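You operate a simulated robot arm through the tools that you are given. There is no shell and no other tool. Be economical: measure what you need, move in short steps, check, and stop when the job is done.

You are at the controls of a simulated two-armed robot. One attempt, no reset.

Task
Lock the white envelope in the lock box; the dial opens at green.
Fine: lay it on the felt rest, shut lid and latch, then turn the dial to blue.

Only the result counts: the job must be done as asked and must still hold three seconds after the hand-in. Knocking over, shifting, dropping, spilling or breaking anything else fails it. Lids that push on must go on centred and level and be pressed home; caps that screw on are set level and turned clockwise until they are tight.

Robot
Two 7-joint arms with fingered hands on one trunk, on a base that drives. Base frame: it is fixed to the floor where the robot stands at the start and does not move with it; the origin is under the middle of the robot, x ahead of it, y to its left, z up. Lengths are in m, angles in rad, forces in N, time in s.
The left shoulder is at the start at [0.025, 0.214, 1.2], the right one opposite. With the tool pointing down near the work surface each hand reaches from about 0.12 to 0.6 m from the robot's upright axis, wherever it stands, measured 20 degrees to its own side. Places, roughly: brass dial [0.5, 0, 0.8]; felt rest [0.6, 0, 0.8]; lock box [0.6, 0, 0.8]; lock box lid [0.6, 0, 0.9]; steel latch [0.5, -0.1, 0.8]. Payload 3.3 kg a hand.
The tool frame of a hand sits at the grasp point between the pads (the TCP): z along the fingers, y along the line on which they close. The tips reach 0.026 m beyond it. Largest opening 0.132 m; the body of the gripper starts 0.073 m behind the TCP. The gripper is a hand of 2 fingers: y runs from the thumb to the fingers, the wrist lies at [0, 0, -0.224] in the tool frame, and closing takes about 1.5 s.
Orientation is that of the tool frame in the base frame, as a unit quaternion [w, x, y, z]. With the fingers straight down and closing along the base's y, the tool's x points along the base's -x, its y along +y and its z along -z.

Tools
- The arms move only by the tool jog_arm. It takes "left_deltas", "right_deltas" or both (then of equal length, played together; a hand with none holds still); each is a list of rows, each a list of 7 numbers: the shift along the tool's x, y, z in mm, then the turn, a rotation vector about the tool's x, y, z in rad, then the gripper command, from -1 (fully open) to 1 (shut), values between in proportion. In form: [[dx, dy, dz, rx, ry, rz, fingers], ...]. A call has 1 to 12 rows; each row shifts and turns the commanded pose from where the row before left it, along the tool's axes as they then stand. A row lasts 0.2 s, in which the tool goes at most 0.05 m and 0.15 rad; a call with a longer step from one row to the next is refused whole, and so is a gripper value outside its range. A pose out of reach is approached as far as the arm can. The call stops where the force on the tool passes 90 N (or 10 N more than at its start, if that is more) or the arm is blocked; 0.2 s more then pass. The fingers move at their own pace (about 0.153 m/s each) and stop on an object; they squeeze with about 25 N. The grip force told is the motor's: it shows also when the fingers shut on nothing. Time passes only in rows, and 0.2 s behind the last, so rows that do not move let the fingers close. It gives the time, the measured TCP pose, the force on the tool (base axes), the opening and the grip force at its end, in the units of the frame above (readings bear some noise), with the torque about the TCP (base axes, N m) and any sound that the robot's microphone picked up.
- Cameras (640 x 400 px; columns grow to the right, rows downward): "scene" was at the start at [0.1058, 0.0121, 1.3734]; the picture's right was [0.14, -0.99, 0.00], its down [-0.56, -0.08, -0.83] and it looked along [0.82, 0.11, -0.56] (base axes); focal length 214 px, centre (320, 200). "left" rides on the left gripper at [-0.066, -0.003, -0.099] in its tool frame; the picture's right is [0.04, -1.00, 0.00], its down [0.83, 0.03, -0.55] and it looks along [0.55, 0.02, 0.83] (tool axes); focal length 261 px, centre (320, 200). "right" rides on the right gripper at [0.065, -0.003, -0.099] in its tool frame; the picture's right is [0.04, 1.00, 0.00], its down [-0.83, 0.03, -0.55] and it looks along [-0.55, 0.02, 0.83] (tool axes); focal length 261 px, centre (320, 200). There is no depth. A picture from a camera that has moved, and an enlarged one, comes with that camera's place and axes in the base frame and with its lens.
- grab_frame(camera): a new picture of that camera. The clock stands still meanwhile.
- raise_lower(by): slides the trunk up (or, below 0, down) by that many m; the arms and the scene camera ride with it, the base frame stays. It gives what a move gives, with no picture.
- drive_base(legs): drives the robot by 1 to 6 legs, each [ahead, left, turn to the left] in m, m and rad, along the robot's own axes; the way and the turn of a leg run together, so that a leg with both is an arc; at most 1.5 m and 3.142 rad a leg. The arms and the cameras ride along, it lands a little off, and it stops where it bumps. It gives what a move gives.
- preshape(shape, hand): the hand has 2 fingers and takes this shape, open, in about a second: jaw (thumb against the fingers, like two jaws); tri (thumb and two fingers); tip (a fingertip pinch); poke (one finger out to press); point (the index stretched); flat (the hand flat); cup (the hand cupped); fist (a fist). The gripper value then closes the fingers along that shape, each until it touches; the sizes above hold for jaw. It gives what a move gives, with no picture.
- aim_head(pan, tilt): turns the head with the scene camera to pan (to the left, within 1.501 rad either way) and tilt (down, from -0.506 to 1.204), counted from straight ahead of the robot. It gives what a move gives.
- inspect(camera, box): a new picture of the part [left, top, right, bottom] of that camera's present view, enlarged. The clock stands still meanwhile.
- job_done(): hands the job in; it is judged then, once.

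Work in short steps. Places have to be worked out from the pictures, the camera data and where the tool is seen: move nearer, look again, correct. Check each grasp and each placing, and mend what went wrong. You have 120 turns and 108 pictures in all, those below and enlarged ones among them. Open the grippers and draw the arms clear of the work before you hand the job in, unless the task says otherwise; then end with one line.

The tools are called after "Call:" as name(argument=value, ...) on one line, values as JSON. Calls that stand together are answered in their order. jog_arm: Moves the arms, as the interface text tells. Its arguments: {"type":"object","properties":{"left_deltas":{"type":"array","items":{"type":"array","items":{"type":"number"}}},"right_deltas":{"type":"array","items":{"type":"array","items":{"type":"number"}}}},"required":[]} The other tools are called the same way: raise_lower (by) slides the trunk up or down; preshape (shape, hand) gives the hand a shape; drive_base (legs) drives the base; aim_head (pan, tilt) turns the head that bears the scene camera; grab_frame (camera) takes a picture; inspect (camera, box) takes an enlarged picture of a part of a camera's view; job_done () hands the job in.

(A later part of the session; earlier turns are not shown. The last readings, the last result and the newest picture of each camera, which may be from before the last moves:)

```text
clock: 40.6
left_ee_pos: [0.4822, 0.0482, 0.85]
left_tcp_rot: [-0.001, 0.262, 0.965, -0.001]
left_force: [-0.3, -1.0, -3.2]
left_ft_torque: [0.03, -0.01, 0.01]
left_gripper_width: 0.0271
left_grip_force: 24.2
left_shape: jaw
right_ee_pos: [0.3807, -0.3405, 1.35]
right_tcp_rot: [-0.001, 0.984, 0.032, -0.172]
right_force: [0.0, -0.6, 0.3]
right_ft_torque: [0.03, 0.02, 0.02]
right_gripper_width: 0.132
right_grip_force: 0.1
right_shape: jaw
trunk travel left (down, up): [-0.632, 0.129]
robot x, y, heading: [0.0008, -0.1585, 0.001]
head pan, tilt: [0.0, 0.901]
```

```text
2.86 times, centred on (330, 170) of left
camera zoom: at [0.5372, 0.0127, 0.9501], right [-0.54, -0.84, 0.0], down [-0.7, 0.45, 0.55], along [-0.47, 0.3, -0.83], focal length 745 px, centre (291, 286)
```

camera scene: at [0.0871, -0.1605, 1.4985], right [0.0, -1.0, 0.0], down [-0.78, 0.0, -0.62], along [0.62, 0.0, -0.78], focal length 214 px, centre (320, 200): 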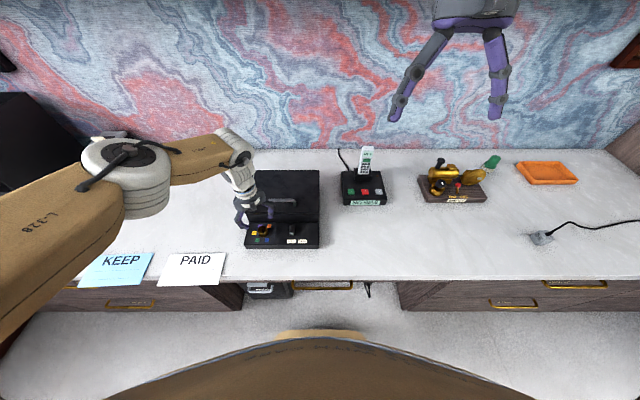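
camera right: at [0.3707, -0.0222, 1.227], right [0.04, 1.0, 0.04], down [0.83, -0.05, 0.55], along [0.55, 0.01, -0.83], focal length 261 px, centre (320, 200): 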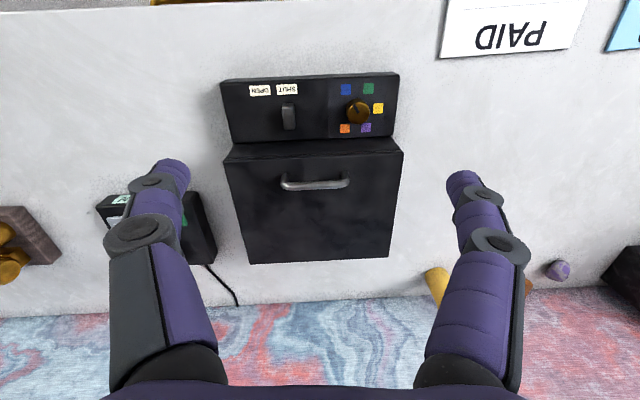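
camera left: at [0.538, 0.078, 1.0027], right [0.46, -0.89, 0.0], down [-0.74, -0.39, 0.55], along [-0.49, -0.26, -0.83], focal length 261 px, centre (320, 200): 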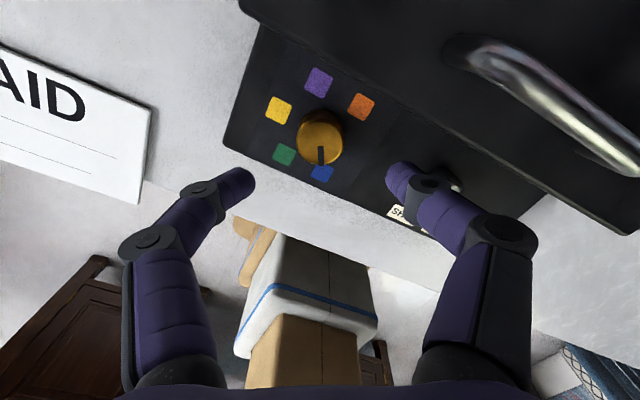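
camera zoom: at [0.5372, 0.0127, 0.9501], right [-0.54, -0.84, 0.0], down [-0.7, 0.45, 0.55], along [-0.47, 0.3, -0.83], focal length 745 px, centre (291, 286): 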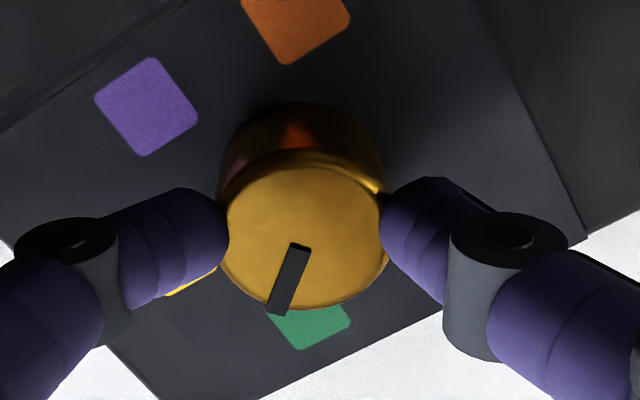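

Better centred grip (27 mm). Turn back 0.33 rad.

Call:
jog_arm(left_deltas=[[0, 0, 0, 0, 0, -0.11, 1], [0, 0, 0, 0, 0, -0.11, 1], [0, 0, 0, 0, 0, -0.11, 1], [0, 0, 0, 0, 0, 0, 1], [0, 0, 0, 0, 0, 0, 0], [0, 0, 0, 0, 0, 0, 0], [0, 0, -25, 0, 0, 0, 0], [0, 0, -25, 0, 0, 0, 0]])

Call:
inspect(camera="left", box=[240, 40, 400, 180])

```text
clock: 42.4
left_ee_pos: [0.4814, 0.0471, 0.9012]
left_tcp_rot: [0.001, 0.1, 0.995, 0.0]
left_force: [-0.2, 0.3, -0.2]
left_ft_torque: [0.02, 0.0, 0.02]
left_gripper_width: 0.0653
left_grip_force: 0.0
left_shape: jaw
right_ee_pos: [0.3808, -0.3405, 1.3512]
right_tcp_rot: [-0.001, 0.985, 0.032, -0.172]
right_force: [-0.3, -0.5, 0.7]
right_ft_torque: [-0.01, 0.01, 0.0]
right_gripper_width: 0.1319
right_grip_force: 0.1
right_shape: jaw
trunk travel left (down, up): [-0.632, 0.129]
robot x, y, heading: [-0.0024, -0.1572, -0.001]
head pan, tilt: [0.0, 0.901]
```

```text
2.86 times, centred on (320, 110) of left
camera zoom: at [0.5453, 0.0323, 1.0009], right [-0.24, -0.97, 0.0], down [-0.81, 0.2, 0.55], along [-0.54, 0.13, -0.83], focal length 745 px, centre (320, 457)
```

zoom: 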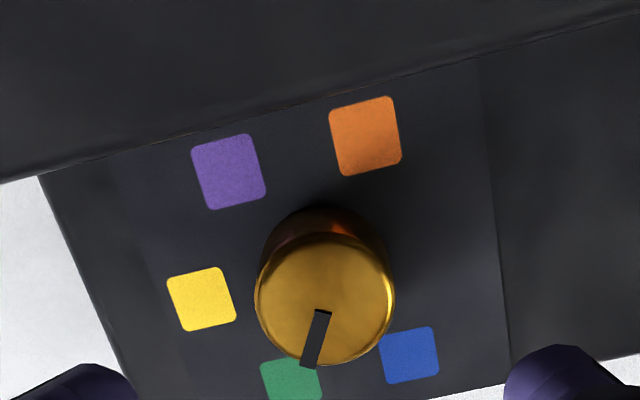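

Dial is on green. Now the latch: I move above it to inspect.

Call:
jog_arm(left_deltas=[[20, -40, -20, 0, 0, -0.1, 0], [10, -40, -20, 0, 0, -0.1, 0]])

Call:
grab_frame(camera="left")

Call:
inspect(camera="scene", box=[220, 150, 340, 260])

```text
clock: 43.0
left_ee_pos: [0.4426, -0.0288, 0.9419]
left_tcp_rot: [0.0, 0.0, 1.0, 0.0]
left_force: [0.1, 0.0, -0.1]
left_ft_torque: [0.02, 0.0, -0.01]
left_gripper_width: 0.0657
left_grip_force: 0.1
left_shape: jaw
right_ee_pos: [0.3794, -0.3408, 1.3502]
right_tcp_rot: [-0.002, 0.984, 0.031, -0.174]
right_force: [0.0, -0.6, 0.4]
right_ft_torque: [0.0, 0.05, -0.01]
right_gripper_width: 0.1317
right_grip_force: 0.1
right_shape: jaw
trunk travel left (down, up): [-0.632, 0.129]
robot x, y, heading: [0.0013, -0.1594, 0.001]
head pan, tilt: [0.0, 0.901]
```

```text
81 pictures are left
camera left: at [0.5068, -0.0303, 1.0413], right [-0.04, -1.0, 0.0], down [-0.83, 0.03, 0.55], along [-0.55, 0.02, -0.83], focal length 261 px, centre (320, 200)
```

left: 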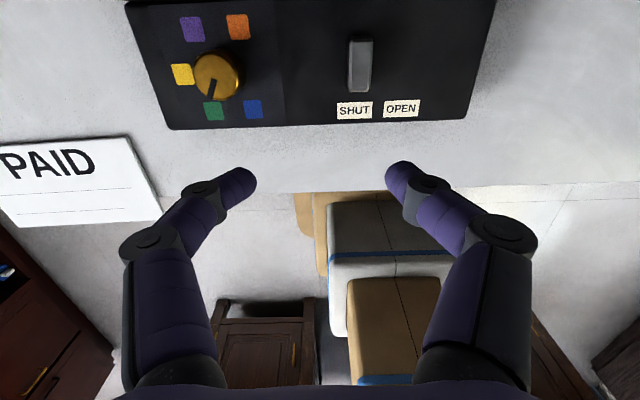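

```text
3.64 times, centred on (280, 205) of scene
camera zoom: at [0.0871, -0.1617, 1.4984], right [0.0, -1.0, 0.0], down [-0.78, 0.0, -0.62], along [0.62, 0.0, -0.78], focal length 780 px, centre (466, 182)
```

zoom: 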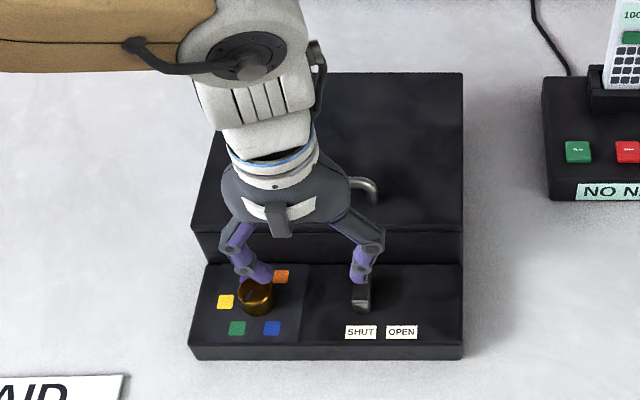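

Call:
inspect(camera="left", box=[300, 10, 440, 130])

```text
3.33 times, centred on (370, 70) of left
camera zoom: at [0.5068, -0.0303, 1.0413], right [-0.04, -1.0, 0.0], down [-0.83, 0.03, 0.55], along [-0.55, 0.02, -0.83], focal length 869 px, centre (153, 633)
```

zoom: 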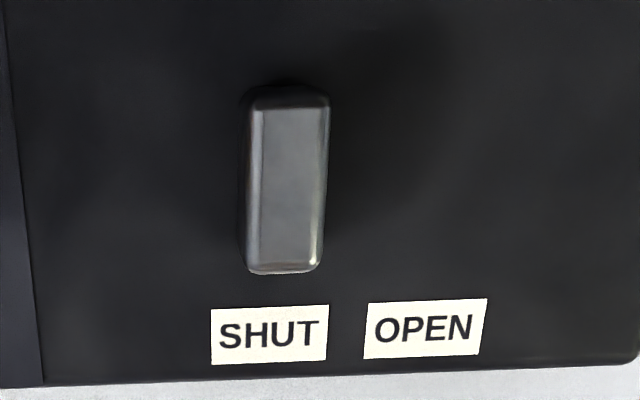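

The latch is a ~16×28 mm block standing at [0.484, -0.057], aligned with SHUT; OPEN is 40 mm to the right. I grip it across y and test sliding.

Call:
jog_arm(left_deltas=[[-20, -14, 15, 0, 0, 0, 0], [-21, -14, 15, 0, 0, 0, 0], [0, 0, 20, 0, 0, 0, 0], [0, 0, 20, 0, 0, 0, 0], [0, 0, 20, 0, 0, 0, 0], [0, 0, 0, 0, 0, 0, 0]])

Call:
grab_frame(camera="left")

```text
clock: 44.4
left_ee_pos: [0.455, -0.0592, 0.8694]
left_tcp_rot: [-0.001, -0.001, 1.0, -0.001]
left_force: [-0.5, -0.4, 0.3]
left_ft_torque: [-0.01, -0.02, 0.02]
left_gripper_width: 0.0654
left_grip_force: 0.0
left_shape: jaw
left hand out of reach, approached as far as the arm can: row 3, 4, 5
right_ee_pos: [0.3793, -0.3402, 1.3503]
right_tcp_rot: [-0.001, 0.984, 0.033, -0.173]
right_force: [0.3, -0.8, 0.4]
right_ft_torque: [0.01, 0.0, 0.02]
right_gripper_width: 0.1317
right_grip_force: 0.0
right_shape: jaw
trunk travel left (down, up): [-0.632, 0.129]
robot x, y, heading: [-0.0023, -0.16, 0.001]
head pan, tilt: [0.0, 0.901]
```

```text
78 pictures are left
camera left: at [0.5209, -0.0622, 0.969], right [-0.04, -1.0, 0.0], down [-0.83, 0.04, 0.55], along [-0.55, 0.02, -0.83], focal length 261 px, centre (320, 200)
```

left: 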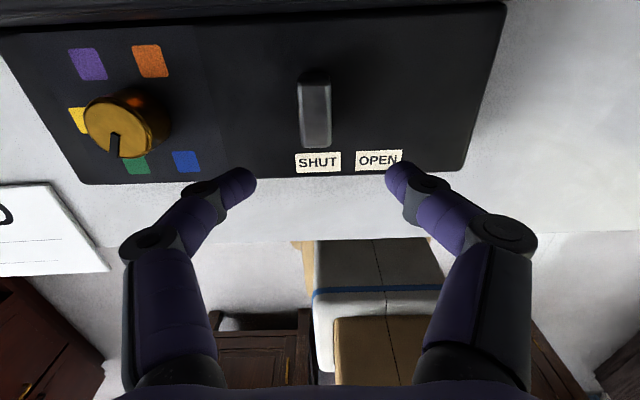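

At the reach limit. I lift the hand, then drive the base a bit ahead and right.

Call:
jog_arm(left_deltas=[[20, 0, -30, 0, 0, 0, 0], [20, 0, -30, 0, 0, 0, 0], [20, 0, -30, 0, 0, 0, 0], [20, 0, -30, 0, 0, 0, 0]])

Call:
drive_base(legs=[[0.1, -0.06, 0]])

Call:
grab_frame(camera="left")

Call:
grab_frame(camera="scene")

```text
clock: 45.4
left_ee_pos: [0.3735, -0.0596, 0.9895]
left_tcp_rot: [0.001, -0.002, 1.0, 0.0]
left_force: [0.2, 0.1, 0.4]
left_ft_torque: [0.0, 0.04, -0.02]
left_gripper_width: 0.0655
left_grip_force: 0.0
left_shape: jaw
right_ee_pos: [0.3803, -0.3423, 1.3502]
right_tcp_rot: [-0.001, 0.985, 0.032, -0.172]
right_force: [0.5, 0.2, 0.9]
right_ft_torque: [-0.02, 0.01, 0.01]
right_gripper_width: 0.1319
right_grip_force: 0.1
right_shape: jaw
trunk travel left (down, up): [-0.632, 0.129]
robot x, y, heading: [0.0016, -0.1579, 0.004]
head pan, tilt: [0.0, 0.901]
```

```text
clock: 46.6
left_ee_pos: [0.4745, -0.1207, 0.9889]
left_tcp_rot: [-0.001, 0.0, 1.0, 0.001]
left_force: [0.1, 0.5, -0.4]
left_ft_torque: [-0.03, 0.0, 0.01]
left_gripper_width: 0.0658
left_grip_force: 0.0
left_shape: jaw
right_ee_pos: [0.4806, -0.4021, 1.3506]
right_tcp_rot: [-0.002, 0.984, 0.031, -0.173]
right_force: [0.1, -0.4, -0.4]
right_ft_torque: [0.0, 0.01, -0.03]
right_gripper_width: 0.132
right_grip_force: 0.1
right_shape: jaw
trunk travel left (down, up): [-0.632, 0.129]
robot x, y, heading: [0.0977, -0.2189, -0.004]
head pan, tilt: [0.0, 0.901]
```

```text
77 pictures are left
camera left: at [0.5395, -0.1222, 1.0879], right [-0.04, -1.0, 0.0], down [-0.83, 0.03, 0.55], along [-0.55, 0.02, -0.83], focal length 261 px, centre (320, 200)
```

left: 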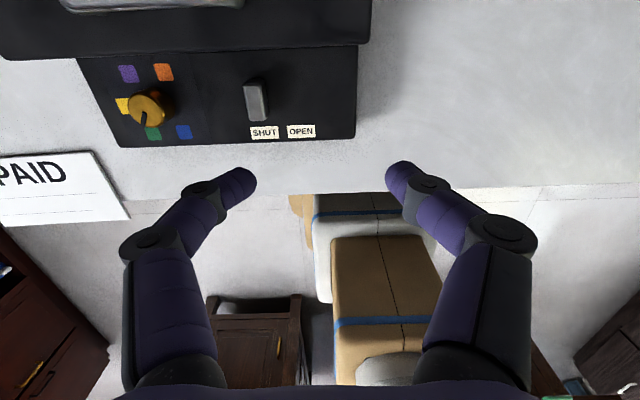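

```text
76 pictures are left
camera scene: at [0.1869, -0.2216, 1.4984], right [0.0, -1.0, 0.0], down [-0.78, 0.0, -0.62], along [0.62, 0.0, -0.78], focal length 214 px, centre (320, 200)
```

scene: 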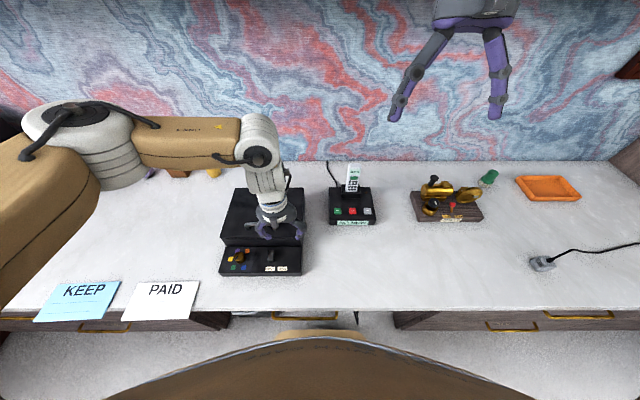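

Latch estimate [0.490, -0.060]. I move above it at z 0.895.

Call:
jog_arm(left_deltas=[[-5, 20, 30, 0, 0, 0, 0], [-5, 20, 30, 0, 0, 0, 0], [-5, 20, 33, 0, 0, 0, 0], [0, 0, 0, 0, 0, 0, 0]])

Call:
grab_frame(camera="left")

```text
clock: 47.6
left_ee_pos: [0.4886, -0.0577, 0.8971]
left_tcp_rot: [-0.001, 0.0, 1.0, 0.001]
left_force: [-0.4, -0.5, -0.3]
left_ft_torque: [0.0, 0.01, 0.01]
left_gripper_width: 0.0657
left_grip_force: 0.1
left_shape: jaw
right_ee_pos: [0.4793, -0.4018, 1.3506]
right_tcp_rot: [-0.001, 0.984, 0.031, -0.173]
right_force: [0.2, -1.4, 1.1]
right_ft_torque: [-0.01, 0.01, -0.03]
right_gripper_width: 0.132
right_grip_force: 0.0
right_shape: jaw
trunk travel left (down, up): [-0.632, 0.129]
robot x, y, heading: [0.0986, -0.2223, -0.002]
head pan, tilt: [0.0, 0.901]
```

```text
75 pictures are left
camera left: at [0.5535, -0.0602, 0.9957], right [-0.04, -1.0, 0.0], down [-0.83, 0.03, 0.55], along [-0.55, 0.02, -0.83], focal length 261 px, centre (320, 200)
```

left: 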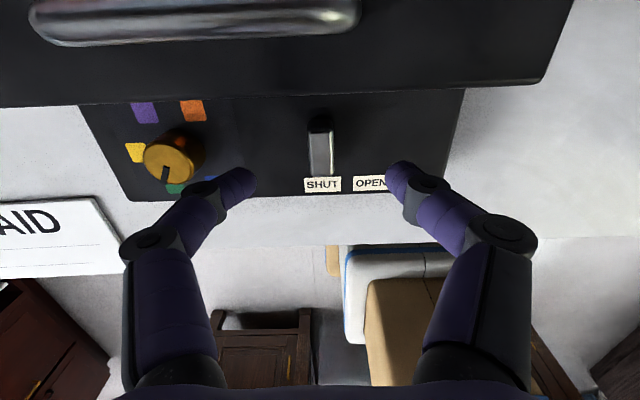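

Well aligned with the block. Descend to 0.849 and grip it.

Call:
jog_arm(left_deltas=[[0, 0, 20, 0, 0, 0, 0], [0, 0, 20, 0, 0, 0, 0], [0, 0, 8, 0, 0, 0, 0], [0, 0, 0, 0, 0, 0, 1], [0, 0, 0, 0, 0, 0, 1], [0, 0, 0, 0, 0, 0, 1], [0, 0, 0, 0, 0, 0, 1], [0, 0, 0, 0, 0, 0, 1]])

Call:
jog_arm(left_deltas=[[0, -4, 0, 0, 0, 0, 1], [0, -4, 0, 0, 0, 0, 1]])

Call:
grab_frame(camera="left")

```text
clock: 49.4
left_ee_pos: [0.488, -0.0596, 0.8486]
left_tcp_rot: [-0.001, 0.0, 1.0, 0.0]
left_force: [-0.1, 0.2, -4.3]
left_ft_torque: [-0.02, -0.02, 0.0]
left_gripper_width: 0.0119
left_grip_force: 24.9
left_shape: jaw
right_ee_pos: [0.4782, -0.4021, 1.3499]
right_tcp_rot: [-0.001, 0.985, 0.031, -0.172]
right_force: [-0.4, 0.4, 0.4]
right_ft_torque: [0.01, 0.0, 0.02]
right_gripper_width: 0.1318
right_grip_force: 0.1
right_shape: jaw
trunk travel left (down, up): [-0.632, 0.129]
robot x, y, heading: [0.0968, -0.2215, -0.002]
head pan, tilt: [0.0, 0.901]
```

```text
clock: 50.0
left_ee_pos: [0.4888, -0.0677, 0.8494]
left_tcp_rot: [0.0, 0.0, 1.0, 0.0]
left_force: [0.0, 0.2, -4.0]
left_ft_torque: [0.0, 0.01, 0.0]
left_gripper_width: 0.0119
left_grip_force: 25.6
left_shape: jaw
right_ee_pos: [0.4795, -0.4019, 1.3496]
right_tcp_rot: [-0.001, 0.985, 0.031, -0.172]
right_force: [0.6, 0.3, 0.3]
right_ft_torque: [-0.04, 0.03, 0.03]
right_gripper_width: 0.1319
right_grip_force: 0.0
right_shape: jaw
trunk travel left (down, up): [-0.632, 0.129]
robot x, y, heading: [0.0994, -0.2198, -0.0]
head pan, tilt: [0.0, 0.901]
```

```text
74 pictures are left
camera left: at [0.5538, -0.0699, 0.9474], right [-0.04, -1.0, 0.0], down [-0.83, 0.03, 0.55], along [-0.55, 0.02, -0.83], focal length 261 px, centre (320, 200)
```

left: 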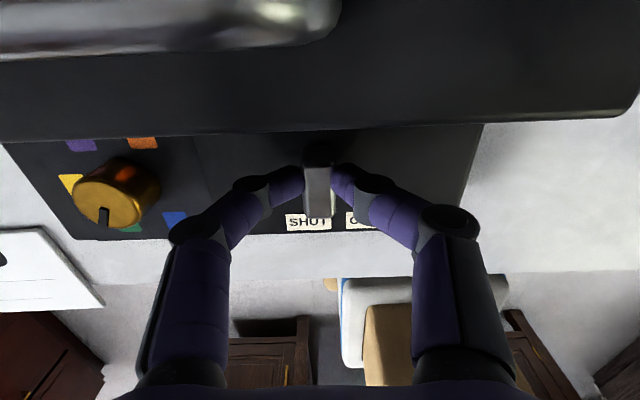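

The latch slides freely. Continue to OPEN in small steps till the stop.

Call:
jog_arm(left_deltas=[[0, -8, 0, 0, 0, 0, 1], [0, -8, 0, 0, 0, 0, 1], [0, -8, 0, 0, 0, 0, 1], [0, -5, 0, 0, 0, 0, 1], [0, 0, 0, 0, 0, 0, 1]])

Call:
grab_frame(camera="left")

```text
clock: 51.2
left_ee_pos: [0.4891, -0.0977, 0.8487]
left_tcp_rot: [0.0, 0.0, 1.0, 0.0]
left_force: [0.9, 0.1, 1.5]
left_ft_torque: [-0.01, -0.02, -0.02]
left_gripper_width: 0.0121
left_grip_force: 25.0
left_shape: jaw
right_ee_pos: [0.479, -0.4015, 1.3509]
right_tcp_rot: [-0.001, 0.984, 0.031, -0.173]
right_force: [-0.2, -0.2, 0.0]
right_ft_torque: [-0.02, 0.03, -0.01]
right_gripper_width: 0.1317
right_grip_force: 0.1
right_shape: jaw
trunk travel left (down, up): [-0.632, 0.129]
robot x, y, heading: [0.0996, -0.2188, -0.003]
head pan, tilt: [0.0, 0.901]
```

```text
73 pictures are left
camera left: at [0.5536, -0.0992, 0.947], right [-0.04, -1.0, 0.0], down [-0.83, 0.03, 0.55], along [-0.55, 0.02, -0.83], focal length 261 px, centre (320, 200)
```

left: 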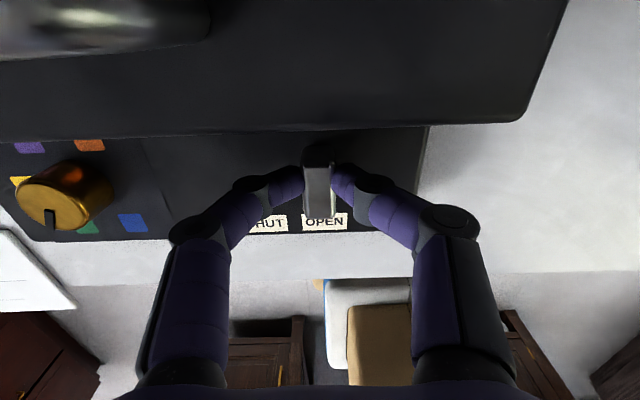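

Nearly under OPEN; a few mm more to feel the stop, then release.

Call:
jog_arm(left_deltas=[[0, -3, 0, 0, 0, 0, 1], [0, 0, 0, 0, 0, 0, 1]])

Call:
jog_arm(left_deltas=[[0, 0, 0, 0, 0, 0, 0.3], [0, 0, 0, 0, 0, 0, 0.3], [0, 0, -25, 0, 0, 0, 0.3], [0, 0, -25, 0, 0, 0, 0], [0, 0, -25, 0, 0, 0, 0], [0, 0, -25, 0, 0, 0, 0]])

Call:
grab_frame(camera="left")

```text
clock: 51.8
left_ee_pos: [0.4885, -0.1004, 0.849]
left_tcp_rot: [0.0, 0.0, 1.0, 0.0]
left_force: [1.7, 0.8, 1.8]
left_ft_torque: [0.05, -0.02, 0.01]
left_gripper_width: 0.0121
left_grip_force: 25.3
left_shape: jaw
right_ee_pos: [0.4795, -0.4012, 1.3509]
right_tcp_rot: [-0.001, 0.984, 0.031, -0.173]
right_force: [0.2, -0.1, 0.1]
right_ft_torque: [-0.01, 0.01, 0.0]
right_gripper_width: 0.1318
right_grip_force: 0.0
right_shape: jaw
trunk travel left (down, up): [-0.632, 0.129]
robot x, y, heading: [0.096, -0.2216, -0.004]
head pan, tilt: [0.0, 0.901]
```

```text
clock: 53.2
left_ee_pos: [0.4896, -0.1004, 0.9507]
left_tcp_rot: [0.001, 0.0, 1.0, 0.0]
left_force: [0.8, -0.4, -0.1]
left_ft_torque: [0.03, 0.03, -0.02]
left_gripper_width: 0.0656
left_grip_force: 0.0
left_shape: jaw
right_ee_pos: [0.4782, -0.4013, 1.351]
right_tcp_rot: [-0.001, 0.985, 0.03, -0.173]
right_force: [-0.9, 0.7, -0.1]
right_ft_torque: [0.01, 0.02, 0.0]
right_gripper_width: 0.1318
right_grip_force: 0.1
right_shape: jaw
trunk travel left (down, up): [-0.632, 0.129]
robot x, y, heading: [0.0974, -0.2157, -0.003]
head pan, tilt: [0.0, 0.901]
```

```text
72 pictures are left
camera left: at [0.5539, -0.1022, 1.0492], right [-0.04, -1.0, 0.0], down [-0.83, 0.03, 0.55], along [-0.55, 0.02, -0.83], focal length 261 px, centre (320, 200)
```

left: 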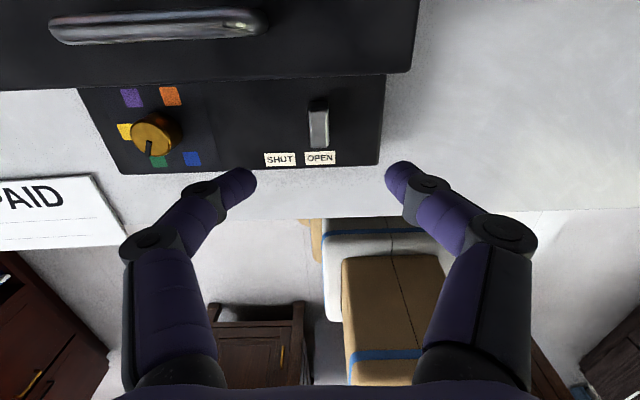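

Latch is at OPEN. Handle bar lies at about [0.556, -0.018, 0.887] along y. I move above it and yaw 90° so the fingers close along x.

Call:
jog_arm(left_deltas=[[-22, 27, -3, 0, 0, 0, 0], [-22, 27, 0, 0, 0, 0, 0], [-22, 28, 0, 0, 0, 0, 0], [0, 0, 0, 0, 0, 0.15, 0], [0, 0, 0, 0, 0, 0.15, 0], [0, 0, 0, 0, 0, 0.15, 0], [0, 0, 0, 0, 0, 0.15, 0], [0, 0, 0, 0, 0, 0.15, 0], [0, 0, 0, 0, 0, 0.15, 0], [0, 0, 0, 0, 0, 0.15, 0], [0, 0, 0, 0, 0, 0.15, 0]])

Call:
jog_arm(left_deltas=[[0, 0, 0, 0, 0, 0.15, 0], [0, 0, 0, 0, 0, 0.15, 0], [0, 0, 0, 0, 0, 0.071, 0], [0, 0, 0, 0, 0, 0, 0]])

Call:
grab_frame(camera="left")

Call:
grab_frame(camera="scene")

```text
clock: 55.6
left_ee_pos: [0.5512, -0.0211, 0.9538]
left_tcp_rot: [0.0, 0.563, 0.826, 0.001]
left_force: [0.9, -0.4, 0.0]
left_ft_torque: [0.03, 0.02, 0.04]
left_gripper_width: 0.0657
left_grip_force: 0.0
left_shape: jaw
left hand out of reach, approached as far as the arm can: row 11
right_ee_pos: [0.4781, -0.4023, 1.3494]
right_tcp_rot: [-0.002, 0.984, 0.029, -0.174]
right_force: [-0.1, 0.2, 0.6]
right_ft_torque: [0.03, 0.01, -0.01]
right_gripper_width: 0.132
right_grip_force: 0.0
right_shape: jaw
trunk travel left (down, up): [-0.632, 0.129]
robot x, y, heading: [0.1008, -0.2198, -0.005]
head pan, tilt: [0.0, 0.901]
```

```text
clock: 56.6
left_ee_pos: [0.4761, -0.0849, 0.9822]
left_tcp_rot: [-0.001, 0.706, 0.708, 0.001]
left_force: [0.3, -0.7, -0.3]
left_ft_torque: [0.0, 0.0, 0.02]
left_gripper_width: 0.0657
left_grip_force: 0.1
left_shape: jaw
left hand out of reach, approached as far as the arm can: row 1, 2, 3
right_ee_pos: [0.4791, -0.4013, 1.3504]
right_tcp_rot: [-0.001, 0.984, 0.031, -0.173]
right_force: [-0.2, -0.4, 0.5]
right_ft_torque: [-0.01, 0.04, 0.0]
right_gripper_width: 0.1318
right_grip_force: 0.0
right_shape: jaw
trunk travel left (down, up): [-0.632, 0.129]
robot x, y, heading: [0.1034, -0.2188, -0.003]
head pan, tilt: [0.0, 0.901]
```

```text
71 pictures are left
camera left: at [0.4725, -0.1507, 1.0809], right [-1.0, 0.04, 0.0], down [0.03, 0.83, 0.55], along [0.02, 0.55, -0.83], focal length 261 px, centre (320, 200)
```

left: 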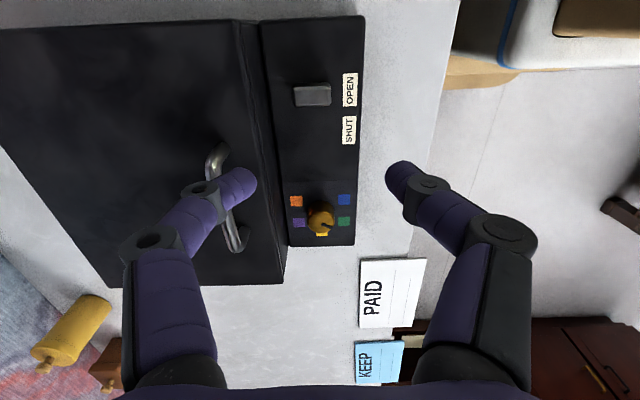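

```text
70 pictures are left
camera scene: at [0.186, -0.2208, 1.4984], right [0.0, -1.0, 0.0], down [-0.78, 0.0, -0.62], along [0.62, 0.0, -0.78], focal length 214 px, centre (320, 200)
```

scene: 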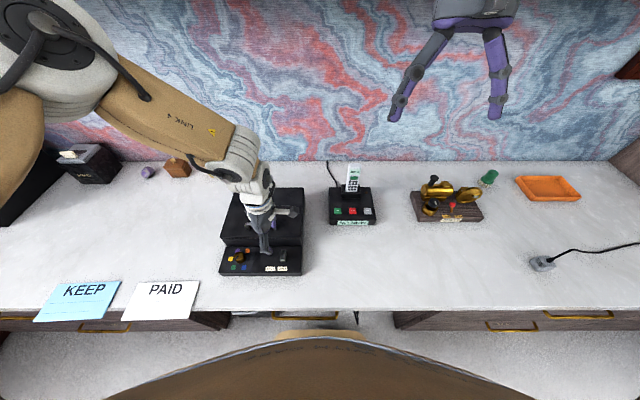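

This yaw costs reach. I turn the other way, to -90°.

Call:
jog_arm(left_deltas=[[0, 0, 0, 0, 0, -0.15, 0], [0, 0, 0, 0, 0, -0.15, 0], [0, 0, 0, 0, 0, -0.15, 0], [0, 0, 0, 0, 0, -0.15, 0], [0, 0, 0, 0, 0, -0.15, 0], [0, 0, 0, 0, 0, -0.15, 0], [0, 0, 0, 0, 0, -0.15, 0], [0, 0, 0, 0, 0, -0.15, 0], [0, 0, 0, 0, 0, -0.15, 0], [0, 0, 0, 0, 0, -0.15, 0], [0, 0, 0, 0, 0, -0.15, 0]])

Call:
jog_arm(left_deltas=[[0, 0, 0, 0, 0, -0.15, 0], [0, 0, 0, 0, 0, -0.15, 0], [0, 0, 0, 0, 0, -0.15, 0], [0, 0, 0, 0, 0, -0.15, 0], [0, 0, 0, 0, 0, -0.15, 0], [0, 0, 0, 0, 0, -0.15, 0], [0, 0, 0, 0, 0, -0.15, 0], [0, 0, 0, 0, 0, -0.15, 0], [0, 0, 0, 0, 0, -0.15, 0], [0, 0, 0, 0, 0, -0.142, 0]])

```text
clock: 59.0
left_ee_pos: [0.4755, -0.0858, 0.9819]
left_tcp_rot: [-0.001, -0.041, 0.999, -0.001]
left_force: [0.9, -0.5, -0.2]
left_ft_torque: [-0.01, 0.02, 0.01]
left_gripper_width: 0.0657
left_grip_force: 0.0
left_shape: jaw
right_ee_pos: [0.4797, -0.4022, 1.3504]
right_tcp_rot: [-0.001, 0.984, 0.031, -0.173]
right_force: [0.4, -0.5, -1.0]
right_ft_torque: [-0.01, 0.0, 0.0]
right_gripper_width: 0.1316
right_grip_force: 0.1
right_shape: jaw
trunk travel left (down, up): [-0.632, 0.129]
robot x, y, heading: [0.0993, -0.2201, -0.004]
head pan, tilt: [0.0, 0.901]
```

```text
clock: 61.2
left_ee_pos: [0.4764, -0.0854, 0.9815]
left_tcp_rot: [0.0, 0.707, -0.707, -0.001]
left_force: [-0.1, -0.5, -0.3]
left_ft_torque: [0.0, 0.01, -0.01]
left_gripper_width: 0.0656
left_grip_force: 0.1
left_shape: jaw
right_ee_pos: [0.48, -0.4026, 1.3496]
right_tcp_rot: [0.0, 0.985, 0.031, -0.172]
right_force: [0.0, 0.0, 0.0]
right_ft_torque: [-0.01, -0.02, 0.01]
right_gripper_width: 0.1319
right_grip_force: 0.1
right_shape: jaw
trunk travel left (down, up): [-0.632, 0.129]
robot x, y, heading: [0.0979, -0.2187, -0.001]
head pan, tilt: [0.0, 0.901]
```

Tool x is now -Y and tool y is -X. Move above the handle.

Call:
jog_arm(left_deltas=[[-22, -27, 5, 0, 0, 0, 0], [-22, -27, 10, 0, 0, 0, 0], [-23, -26, 16, 0, 0, 0, 0], [0, 0, 0, 0, 0, 0, 0]])

Call:
grab_frame(camera="left")

```text
clock: 62.2
left_ee_pos: [0.5565, -0.0176, 0.9517]
left_tcp_rot: [0.001, -0.707, 0.707, 0.0]
left_force: [-0.3, 0.4, -0.1]
left_ft_torque: [0.03, -0.01, 0.0]
left_gripper_width: 0.0653
left_grip_force: 0.1
left_shape: jaw
right_ee_pos: [0.4785, -0.4016, 1.3508]
right_tcp_rot: [-0.001, 0.984, 0.032, -0.174]
right_force: [0.1, 0.3, 0.4]
right_ft_torque: [0.02, 0.0, 0.06]
right_gripper_width: 0.1318
right_grip_force: 0.1
right_shape: jaw
trunk travel left (down, up): [-0.632, 0.129]
robot x, y, heading: [0.0983, -0.2171, -0.005]
head pan, tilt: [0.0, 0.901]
```

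```text
69 pictures are left
camera left: at [0.5587, 0.0483, 1.0506], right [1.0, -0.04, 0.0], down [-0.04, -0.83, 0.55], along [-0.02, -0.55, -0.83], focal length 261 px, centre (320, 200)
```

left: 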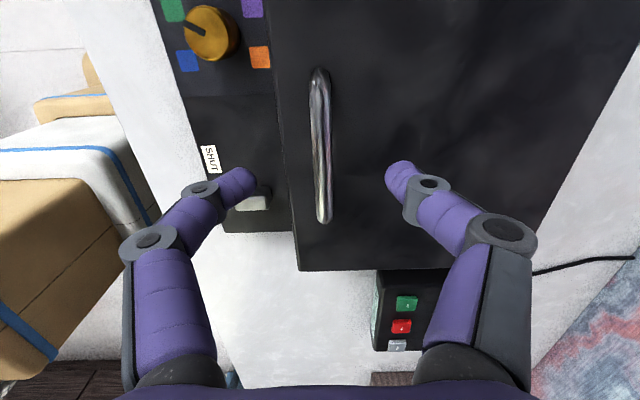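

Aligned over the bar. I narrow the fingers to ~33 mm and descend to z 0.897.

Call:
jog_arm(left_deltas=[[0, 0, 0, 0, 0, 0, 0.5], [0, 0, 20, 0, 0, 0, 0.5], [0, 0, 20, 0, 0, 0, 0.5], [0, 0, 15, 0, 0, 0, 0.5], [0, 0, 0, 0, 0, 0, 0.5]])

Call:
grab_frame(camera="left")

Call:
inspect(camera="scene", box=[200, 170, 340, 290])

```text
clock: 63.4
left_ee_pos: [0.5566, -0.0191, 0.8966]
left_tcp_rot: [0.001, -0.706, 0.708, 0.0]
left_force: [2.0, 1.0, 12.2]
left_ft_torque: [-0.02, -0.12, 0.0]
left_gripper_width: 0.008
left_grip_force: 25.0
left_shape: jaw
right_ee_pos: [0.4791, -0.4019, 1.3501]
right_tcp_rot: [-0.001, 0.984, 0.03, -0.173]
right_force: [0.3, -0.6, -0.4]
right_ft_torque: [0.01, 0.01, 0.01]
right_gripper_width: 0.1319
right_grip_force: 0.0
right_shape: jaw
trunk travel left (down, up): [-0.632, 0.129]
robot x, y, heading: [0.0957, -0.2215, -0.004]
head pan, tilt: [0.0, 0.901]
```

```text
68 pictures are left
camera left: at [0.5585, 0.0468, 0.9952], right [1.0, -0.04, 0.0], down [-0.04, -0.83, 0.55], along [-0.02, -0.55, -0.83], focal length 261 px, centre (320, 200)
```

left: 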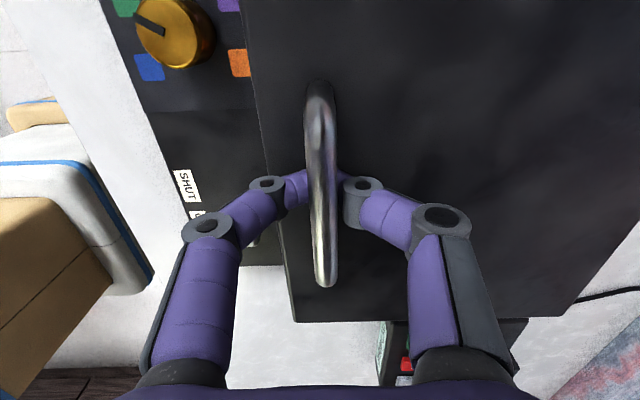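

```text
3.33 times, centred on (270, 230) of scene
camera zoom: at [0.1857, -0.2212, 1.4986], right [0.0, -1.0, 0.0], down [-0.78, 0.0, -0.62], along [0.62, 0.0, -0.78], focal length 715 px, centre (487, 100)
```

zoom: 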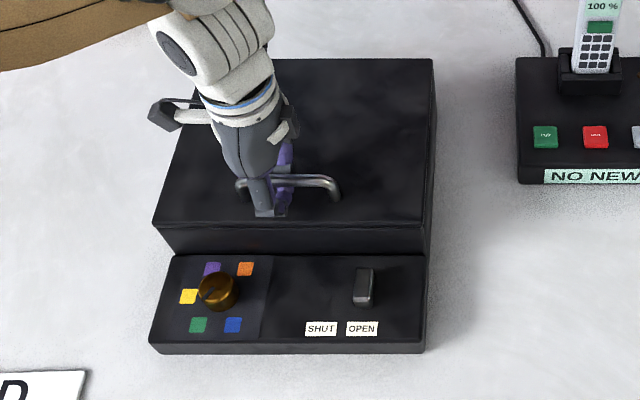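

The fingers hold the 8 mm bar. I lift a little to test the lid.

Call:
jog_arm(left_deltas=[[0, 0, -5, 0, 0, 0, 1], [0, 0, -10, 0, 0, 0, 1], [0, 0, -10, 0, 0, 0, 1], [0, 0, 0, 0, 0, 0, 1]])

Call:
inspect(camera="scene", box=[200, 170, 340, 290])

```text
clock: 64.4
left_ee_pos: [0.5569, -0.0188, 0.9216]
left_tcp_rot: [0.0, 0.708, -0.707, 0.0]
left_force: [9.2, 0.6, -5.3]
left_ft_torque: [0.0, 0.01, 0.07]
left_gripper_width: 0.0052
left_grip_force: 25.5
left_shape: jaw
right_ee_pos: [0.4799, -0.4015, 1.3487]
right_tcp_rot: [-0.001, 0.984, 0.031, -0.173]
right_force: [-1.1, -0.2, 0.1]
right_ft_torque: [0.02, 0.02, 0.0]
right_gripper_width: 0.1318
right_grip_force: 0.0
right_shape: jaw
trunk travel left (down, up): [-0.632, 0.129]
robot x, y, heading: [0.0977, -0.2243, -0.005]
head pan, tilt: [0.0, 0.901]
```

```text
3.33 times, centred on (270, 230) of scene
camera zoom: at [0.1875, -0.2207, 1.4983], right [0.0, -1.0, 0.0], down [-0.78, 0.0, -0.62], along [0.62, 0.0, -0.78], focal length 715 px, centre (487, 100)
```

zoom: 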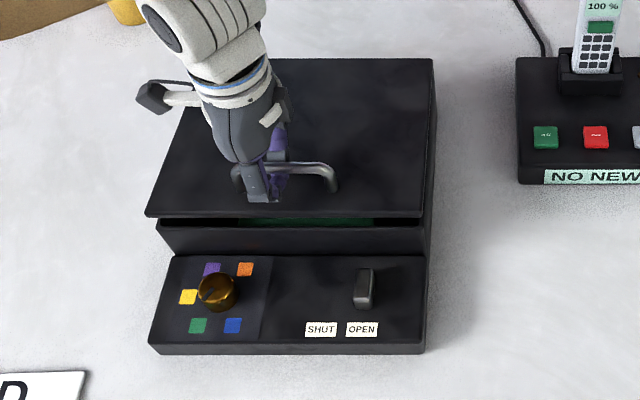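

The lid rises on a back hinge (~x 0.75, z 0.86); green felt is inside. I follow the arc, tilting the fingers slightly forward.

Call:
jog_arm(left_deltas=[[0, -6, -10.5, 0.05, 0, 0, 1], [0, -6.5, -10.2, 0.05, 0, 0, 1], [0, -7, -9.8, 0.05, 0, 0, 1], [0, -7.5, -9.5, 0.05, 0, 0, 1], [0, -8, -9.1, 0.05, 0, 0, 1], [0, -8.4, -8.7, 0.05, 0, 0, 1], [0, 0, 0, 0, 0, 0, 1]])

Call:
inspect(camera="scene", box=[180, 120, 360, 290])

Call:
grab_frame(camera="left")

```text
clock: 66.0
left_ee_pos: [0.5915, -0.0176, 0.9834]
left_tcp_rot: [-0.106, 0.7, -0.699, 0.106]
left_force: [-0.2, -0.1, -2.0]
left_ft_torque: [-0.01, 0.03, -0.01]
left_gripper_width: 0.0048
left_grip_force: 25.2
left_shape: jaw
right_ee_pos: [0.4778, -0.401, 1.3509]
right_tcp_rot: [-0.001, 0.984, 0.031, -0.173]
right_force: [-1.0, -0.6, -0.1]
right_ft_torque: [0.02, -0.01, -0.01]
right_gripper_width: 0.1317
right_grip_force: 0.0
right_shape: jaw
trunk travel left (down, up): [-0.632, 0.129]
robot x, y, heading: [0.0968, -0.2196, -0.006]
head pan, tilt: [0.0, 0.901]
```

```text
2.35 times, centred on (270, 205) of scene
camera zoom: at [0.186, -0.2208, 1.4984], right [0.0, -1.0, 0.0], down [-0.78, 0.0, -0.62], along [0.62, 0.0, -0.78], focal length 505 px, centre (438, 188)
```

zoom: 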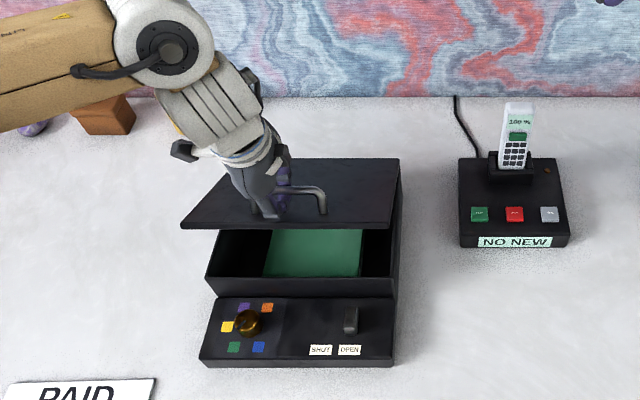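

```text
64 pictures are left
camera left: at [0.5657, 0.0478, 1.0788], right [0.95, -0.04, 0.3], down [-0.2, -0.83, 0.52], along [0.22, -0.55, -0.8], focal length 261 px, centre (320, 200)
```

left: 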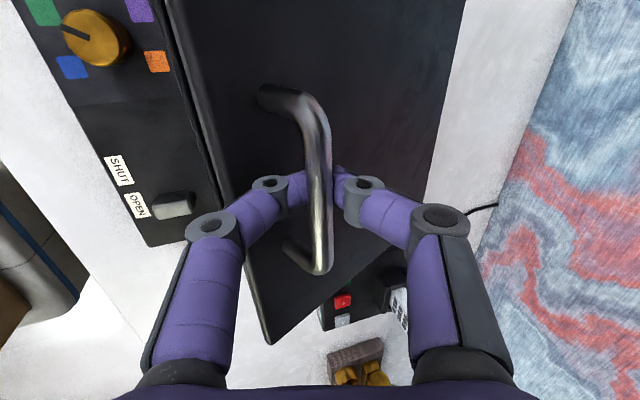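

Arc fits well, forces are small. I continue to about 60°.

Call:
jog_arm(left_deltas=[[0, -18.4, -11.6, 0.04, 0, 0, 1], [0, -19.9, -8.8, 0.04, 0, 0, 1], [0, -20.9, -5.7, 0.04, 0, 0, 1], [0, -21.6, -2.4, 0.04, 0, 0, 1], [0, -21.7, 0.8, 0.04, 0, 0, 1], [0, 0, 0, 0, 0, 0, 1]])

Call:
inspect(camera="scene", box=[180, 120, 360, 290])

Call:
grab_frame(camera="left")

```text
clock: 67.4
left_ee_pos: [0.6772, -0.0191, 1.0499]
left_tcp_rot: [0.175, -0.685, 0.685, -0.175]
left_force: [-8.5, 3.2, 1.8]
left_ft_torque: [0.0, 1.12, -0.09]
left_gripper_width: 0.003
left_grip_force: 25.3
left_shape: jaw
right_ee_pos: [0.4772, -0.4016, 1.3515]
right_tcp_rot: [-0.002, 0.985, 0.031, -0.172]
right_force: [-0.5, 0.6, -0.4]
right_ft_torque: [-0.02, -0.01, 0.02]
right_gripper_width: 0.1319
right_grip_force: 0.1
right_shape: jaw
trunk travel left (down, up): [-0.632, 0.129]
robot x, y, heading: [0.1011, -0.2193, -0.001]
head pan, tilt: [0.0, 0.901]
```

```text
2.35 times, centred on (270, 205) of scene
camera zoom: at [0.1842, -0.2206, 1.4986], right [0.0, -1.0, 0.0], down [-0.78, 0.0, -0.62], along [0.62, 0.0, -0.78], focal length 505 px, centre (438, 188)
```

zoom: 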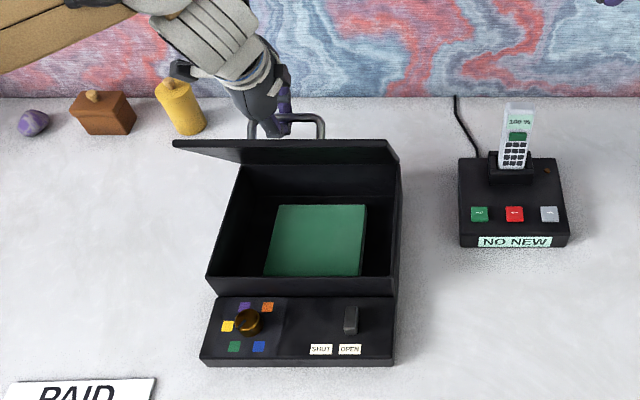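

```text
62 pictures are left
camera left: at [0.6325, 0.0472, 1.1371], right [0.88, -0.04, 0.48], down [-0.3, -0.83, 0.47], along [0.38, -0.55, -0.74], focal length 261 px, centre (320, 200)
```

left: 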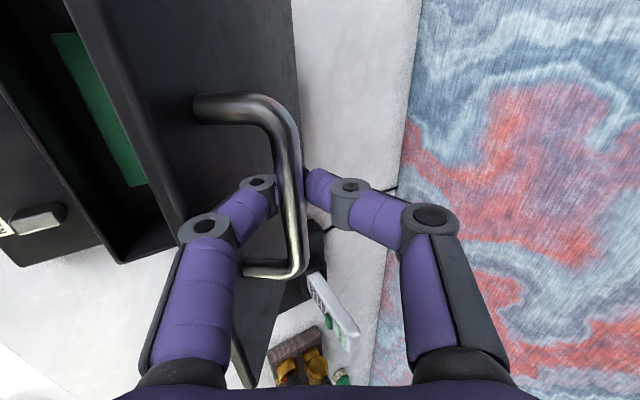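

Lid at ~60° with felt in full view. I continue toward vertical, bringing the tilt back to stay parallel with the lid.

Call:
jog_arm(left_deltas=[[0, -14.5, 2.7, -0.06, 0, 0, 1], [0, -14.6, 2.5, -0.06, 0, 0, 1], [0, -14.5, 3.1, -0.06, 0, 0, 1], [0, -14.5, 2.9, -0.06, 0, 0, 1]])

Call:
grab_frame(camera="left")

Call:
inspect(camera="scene", box=[180, 120, 360, 290])

```text
clock: 68.4
left_ee_pos: [0.705, -0.0197, 1.0576]
left_tcp_rot: [0.133, -0.693, 0.695, -0.133]
left_force: [-7.1, 1.9, 2.2]
left_ft_torque: [0.03, 1.19, -0.09]
left_gripper_width: 0.0029
left_grip_force: 25.0
left_shape: jaw
left hand out of reach, approached as far as the arm can: row 3, 4
right_ee_pos: [0.4786, -0.4014, 1.3503]
right_tcp_rot: [-0.001, 0.985, 0.031, -0.172]
right_force: [-0.3, -0.8, 0.3]
right_ft_torque: [0.03, -0.04, -0.02]
right_gripper_width: 0.1318
right_grip_force: 0.1
right_shape: jaw
trunk travel left (down, up): [-0.632, 0.129]
robot x, y, heading: [0.0985, -0.2226, -0.002]
head pan, tilt: [0.0, 0.901]
```

```text
61 pictures are left
camera left: at [0.6707, 0.0471, 1.1499], right [0.93, -0.04, 0.37], down [-0.24, -0.83, 0.5], along [0.29, -0.55, -0.78], focal length 261 px, centre (320, 200)
```

left: 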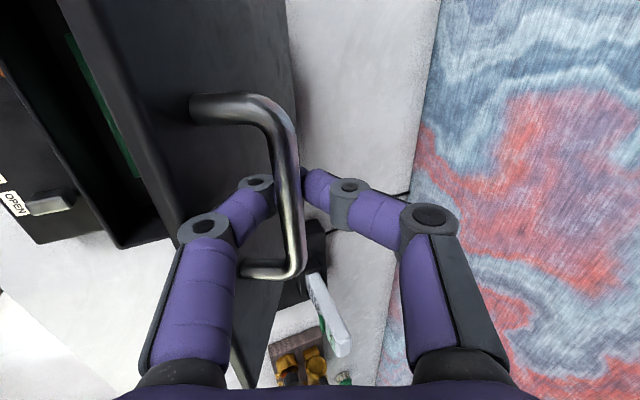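

```text
2.35 times, centred on (270, 205) of scene
camera zoom: at [0.1847, -0.2208, 1.4985], right [0.0, -1.0, 0.0], down [-0.78, 0.0, -0.62], along [0.62, 0.0, -0.78], focal length 505 px, centre (438, 188)
```

zoom: 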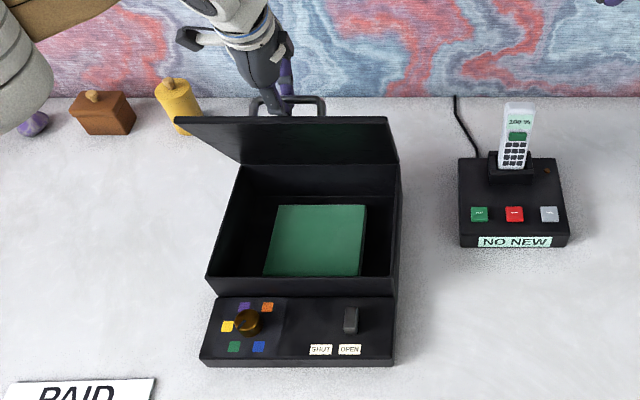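

Hand is at its reach limit at ~70°. The arc is now nearly horizontal, so I drive the base 0.05 m ahead to carry the lid further.

Call:
drive_base(legs=[[0.05, 0, 0]])

Call:
inspect(camera="scene", box=[180, 120, 360, 310])

```text
clock: 69.3
left_ee_pos: [0.7578, -0.019, 1.0563]
left_tcp_rot: [0.133, -0.694, 0.695, -0.133]
left_force: [-1.7, -0.6, -2.7]
left_ft_torque: [-0.03, 0.27, 0.07]
left_gripper_width: 0.0039
left_grip_force: 25.1
left_shape: jaw
right_ee_pos: [0.5326, -0.4024, 1.348]
right_tcp_rot: [-0.002, 0.984, 0.032, -0.174]
right_force: [-0.1, 0.7, -0.1]
right_ft_torque: [0.04, 0.03, 0.03]
right_gripper_width: 0.1322
right_grip_force: 0.1
right_shape: jaw
trunk travel left (down, up): [-0.632, 0.129]
robot x, y, heading: [0.1481, -0.2242, -0.008]
head pan, tilt: [0.0, 0.901]
```

```text
2.11 times, centred on (270, 215) of scene
camera zoom: at [0.2391, -0.2213, 1.4982], right [0.0, -1.0, 0.0], down [-0.79, 0.0, -0.62], along [0.62, 0.0, -0.79], focal length 452 px, centre (425, 168)
```

zoom: 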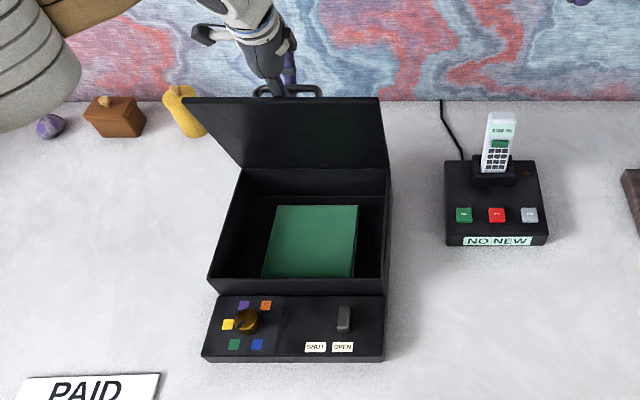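

Nearly vertical. Another 0.045 m ahead should take it past vertical.

Call:
drive_base(legs=[[0.045, 0, 0]])

Call:
inspect(camera="scene", box=[180, 120, 360, 310])

Call:
grab_frame(camera="left")

```text
clock: 70.3
left_ee_pos: [0.7576, -0.0334, 1.0538]
left_tcp_rot: [0.129, -0.689, 0.701, -0.13]
left_force: [1.1, -5.9, -6.6]
left_ft_torque: [0.0, -0.05, 0.18]
left_gripper_width: 0.003
left_grip_force: 25.6
left_shape: jaw
right_ee_pos: [0.5302, -0.4122, 1.3537]
right_tcp_rot: [-0.003, 0.985, 0.027, -0.168]
right_force: [0.0, 0.5, 0.2]
right_ft_torque: [-0.07, -0.04, 0.01]
right_gripper_width: 0.1319
right_grip_force: 0.1
right_shape: jaw
trunk travel left (down, up): [-0.632, 0.129]
robot x, y, heading: [0.1649, -0.225, -0.015]
head pan, tilt: [0.0, 0.901]
stopped in leg 1: the robot was blocked; the commanded pose is now the measured one
```

```text
2.11 times, centred on (270, 215) of scene
camera zoom: at [0.237, -0.2292, 1.4995], right [-0.01, -1.0, 0.0], down [-0.78, 0.01, -0.63], along [0.63, -0.01, -0.78], focal length 452 px, centre (425, 168)
```

zoom: 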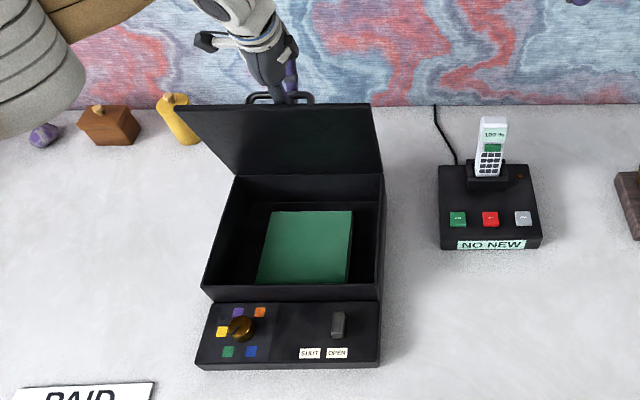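

```text
57 pictures are left
camera left: at [0.7254, 0.0331, 1.1476], right [0.93, -0.06, 0.36], down [-0.25, -0.83, 0.5], along [0.27, -0.56, -0.79], focal length 261 px, centre (320, 200)
```

left: 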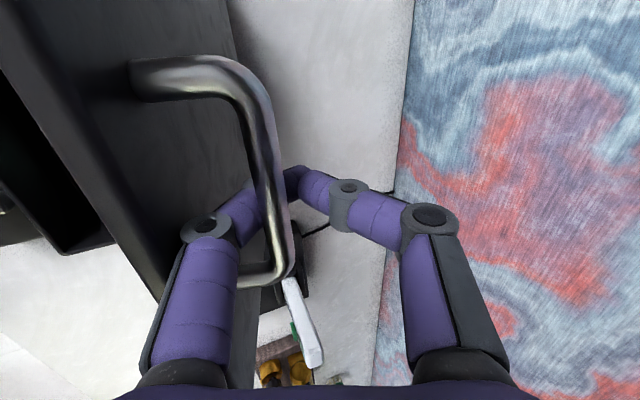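

Base touched the counter; lid is close to vertical. I push the last bit with the arm, tilting forward.

Call:
jog_arm(left_deltas=[[0, -11, 4, 0.05, 0, 0, 1], [0, -11, 4.5, 0.05, 0, 0, 1], [0, -11, 5, 0.05, 0, 0, 1], [0, -10, 6, 0.05, 0, 0, 1]])

Call:
inspect(camera="scene", box=[180, 120, 360, 310])

```text
clock: 71.3
left_ee_pos: [0.8026, -0.0349, 1.0613]
left_tcp_rot: [0.201, -0.671, 0.685, -0.202]
left_force: [-13.1, 3.4, 25.4]
left_ft_torque: [0.19, 4.33, -0.3]
left_gripper_width: 0.015
left_grip_force: 24.5
left_shape: jaw
right_ee_pos: [0.5248, -0.4116, 1.3571]
right_tcp_rot: [-0.004, 0.986, 0.025, -0.164]
right_force: [0.3, -0.3, 0.6]
right_ft_torque: [-0.02, 0.0, 0.0]
right_gripper_width: 0.1318
right_grip_force: 0.1
right_shape: jaw
trunk travel left (down, up): [-0.632, 0.129]
robot x, y, heading: [0.167, -0.2256, -0.017]
head pan, tilt: [0.0, 0.901]
```

```text
2.11 times, centred on (270, 215) of scene
camera zoom: at [0.2309, -0.2275, 1.5003], right [-0.01, -1.0, 0.0], down [-0.77, 0.01, -0.63], along [0.63, -0.01, -0.77], focal length 452 px, centre (425, 168)
```

zoom: 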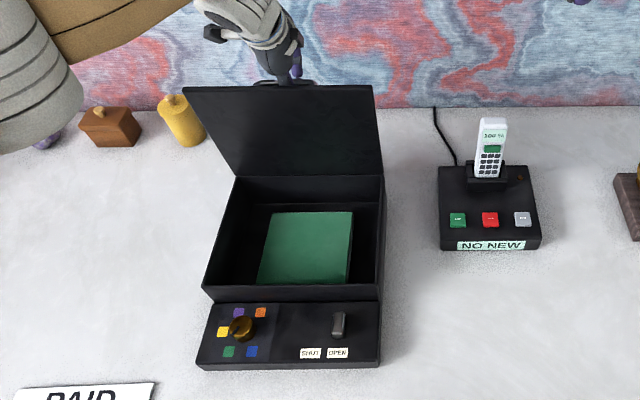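

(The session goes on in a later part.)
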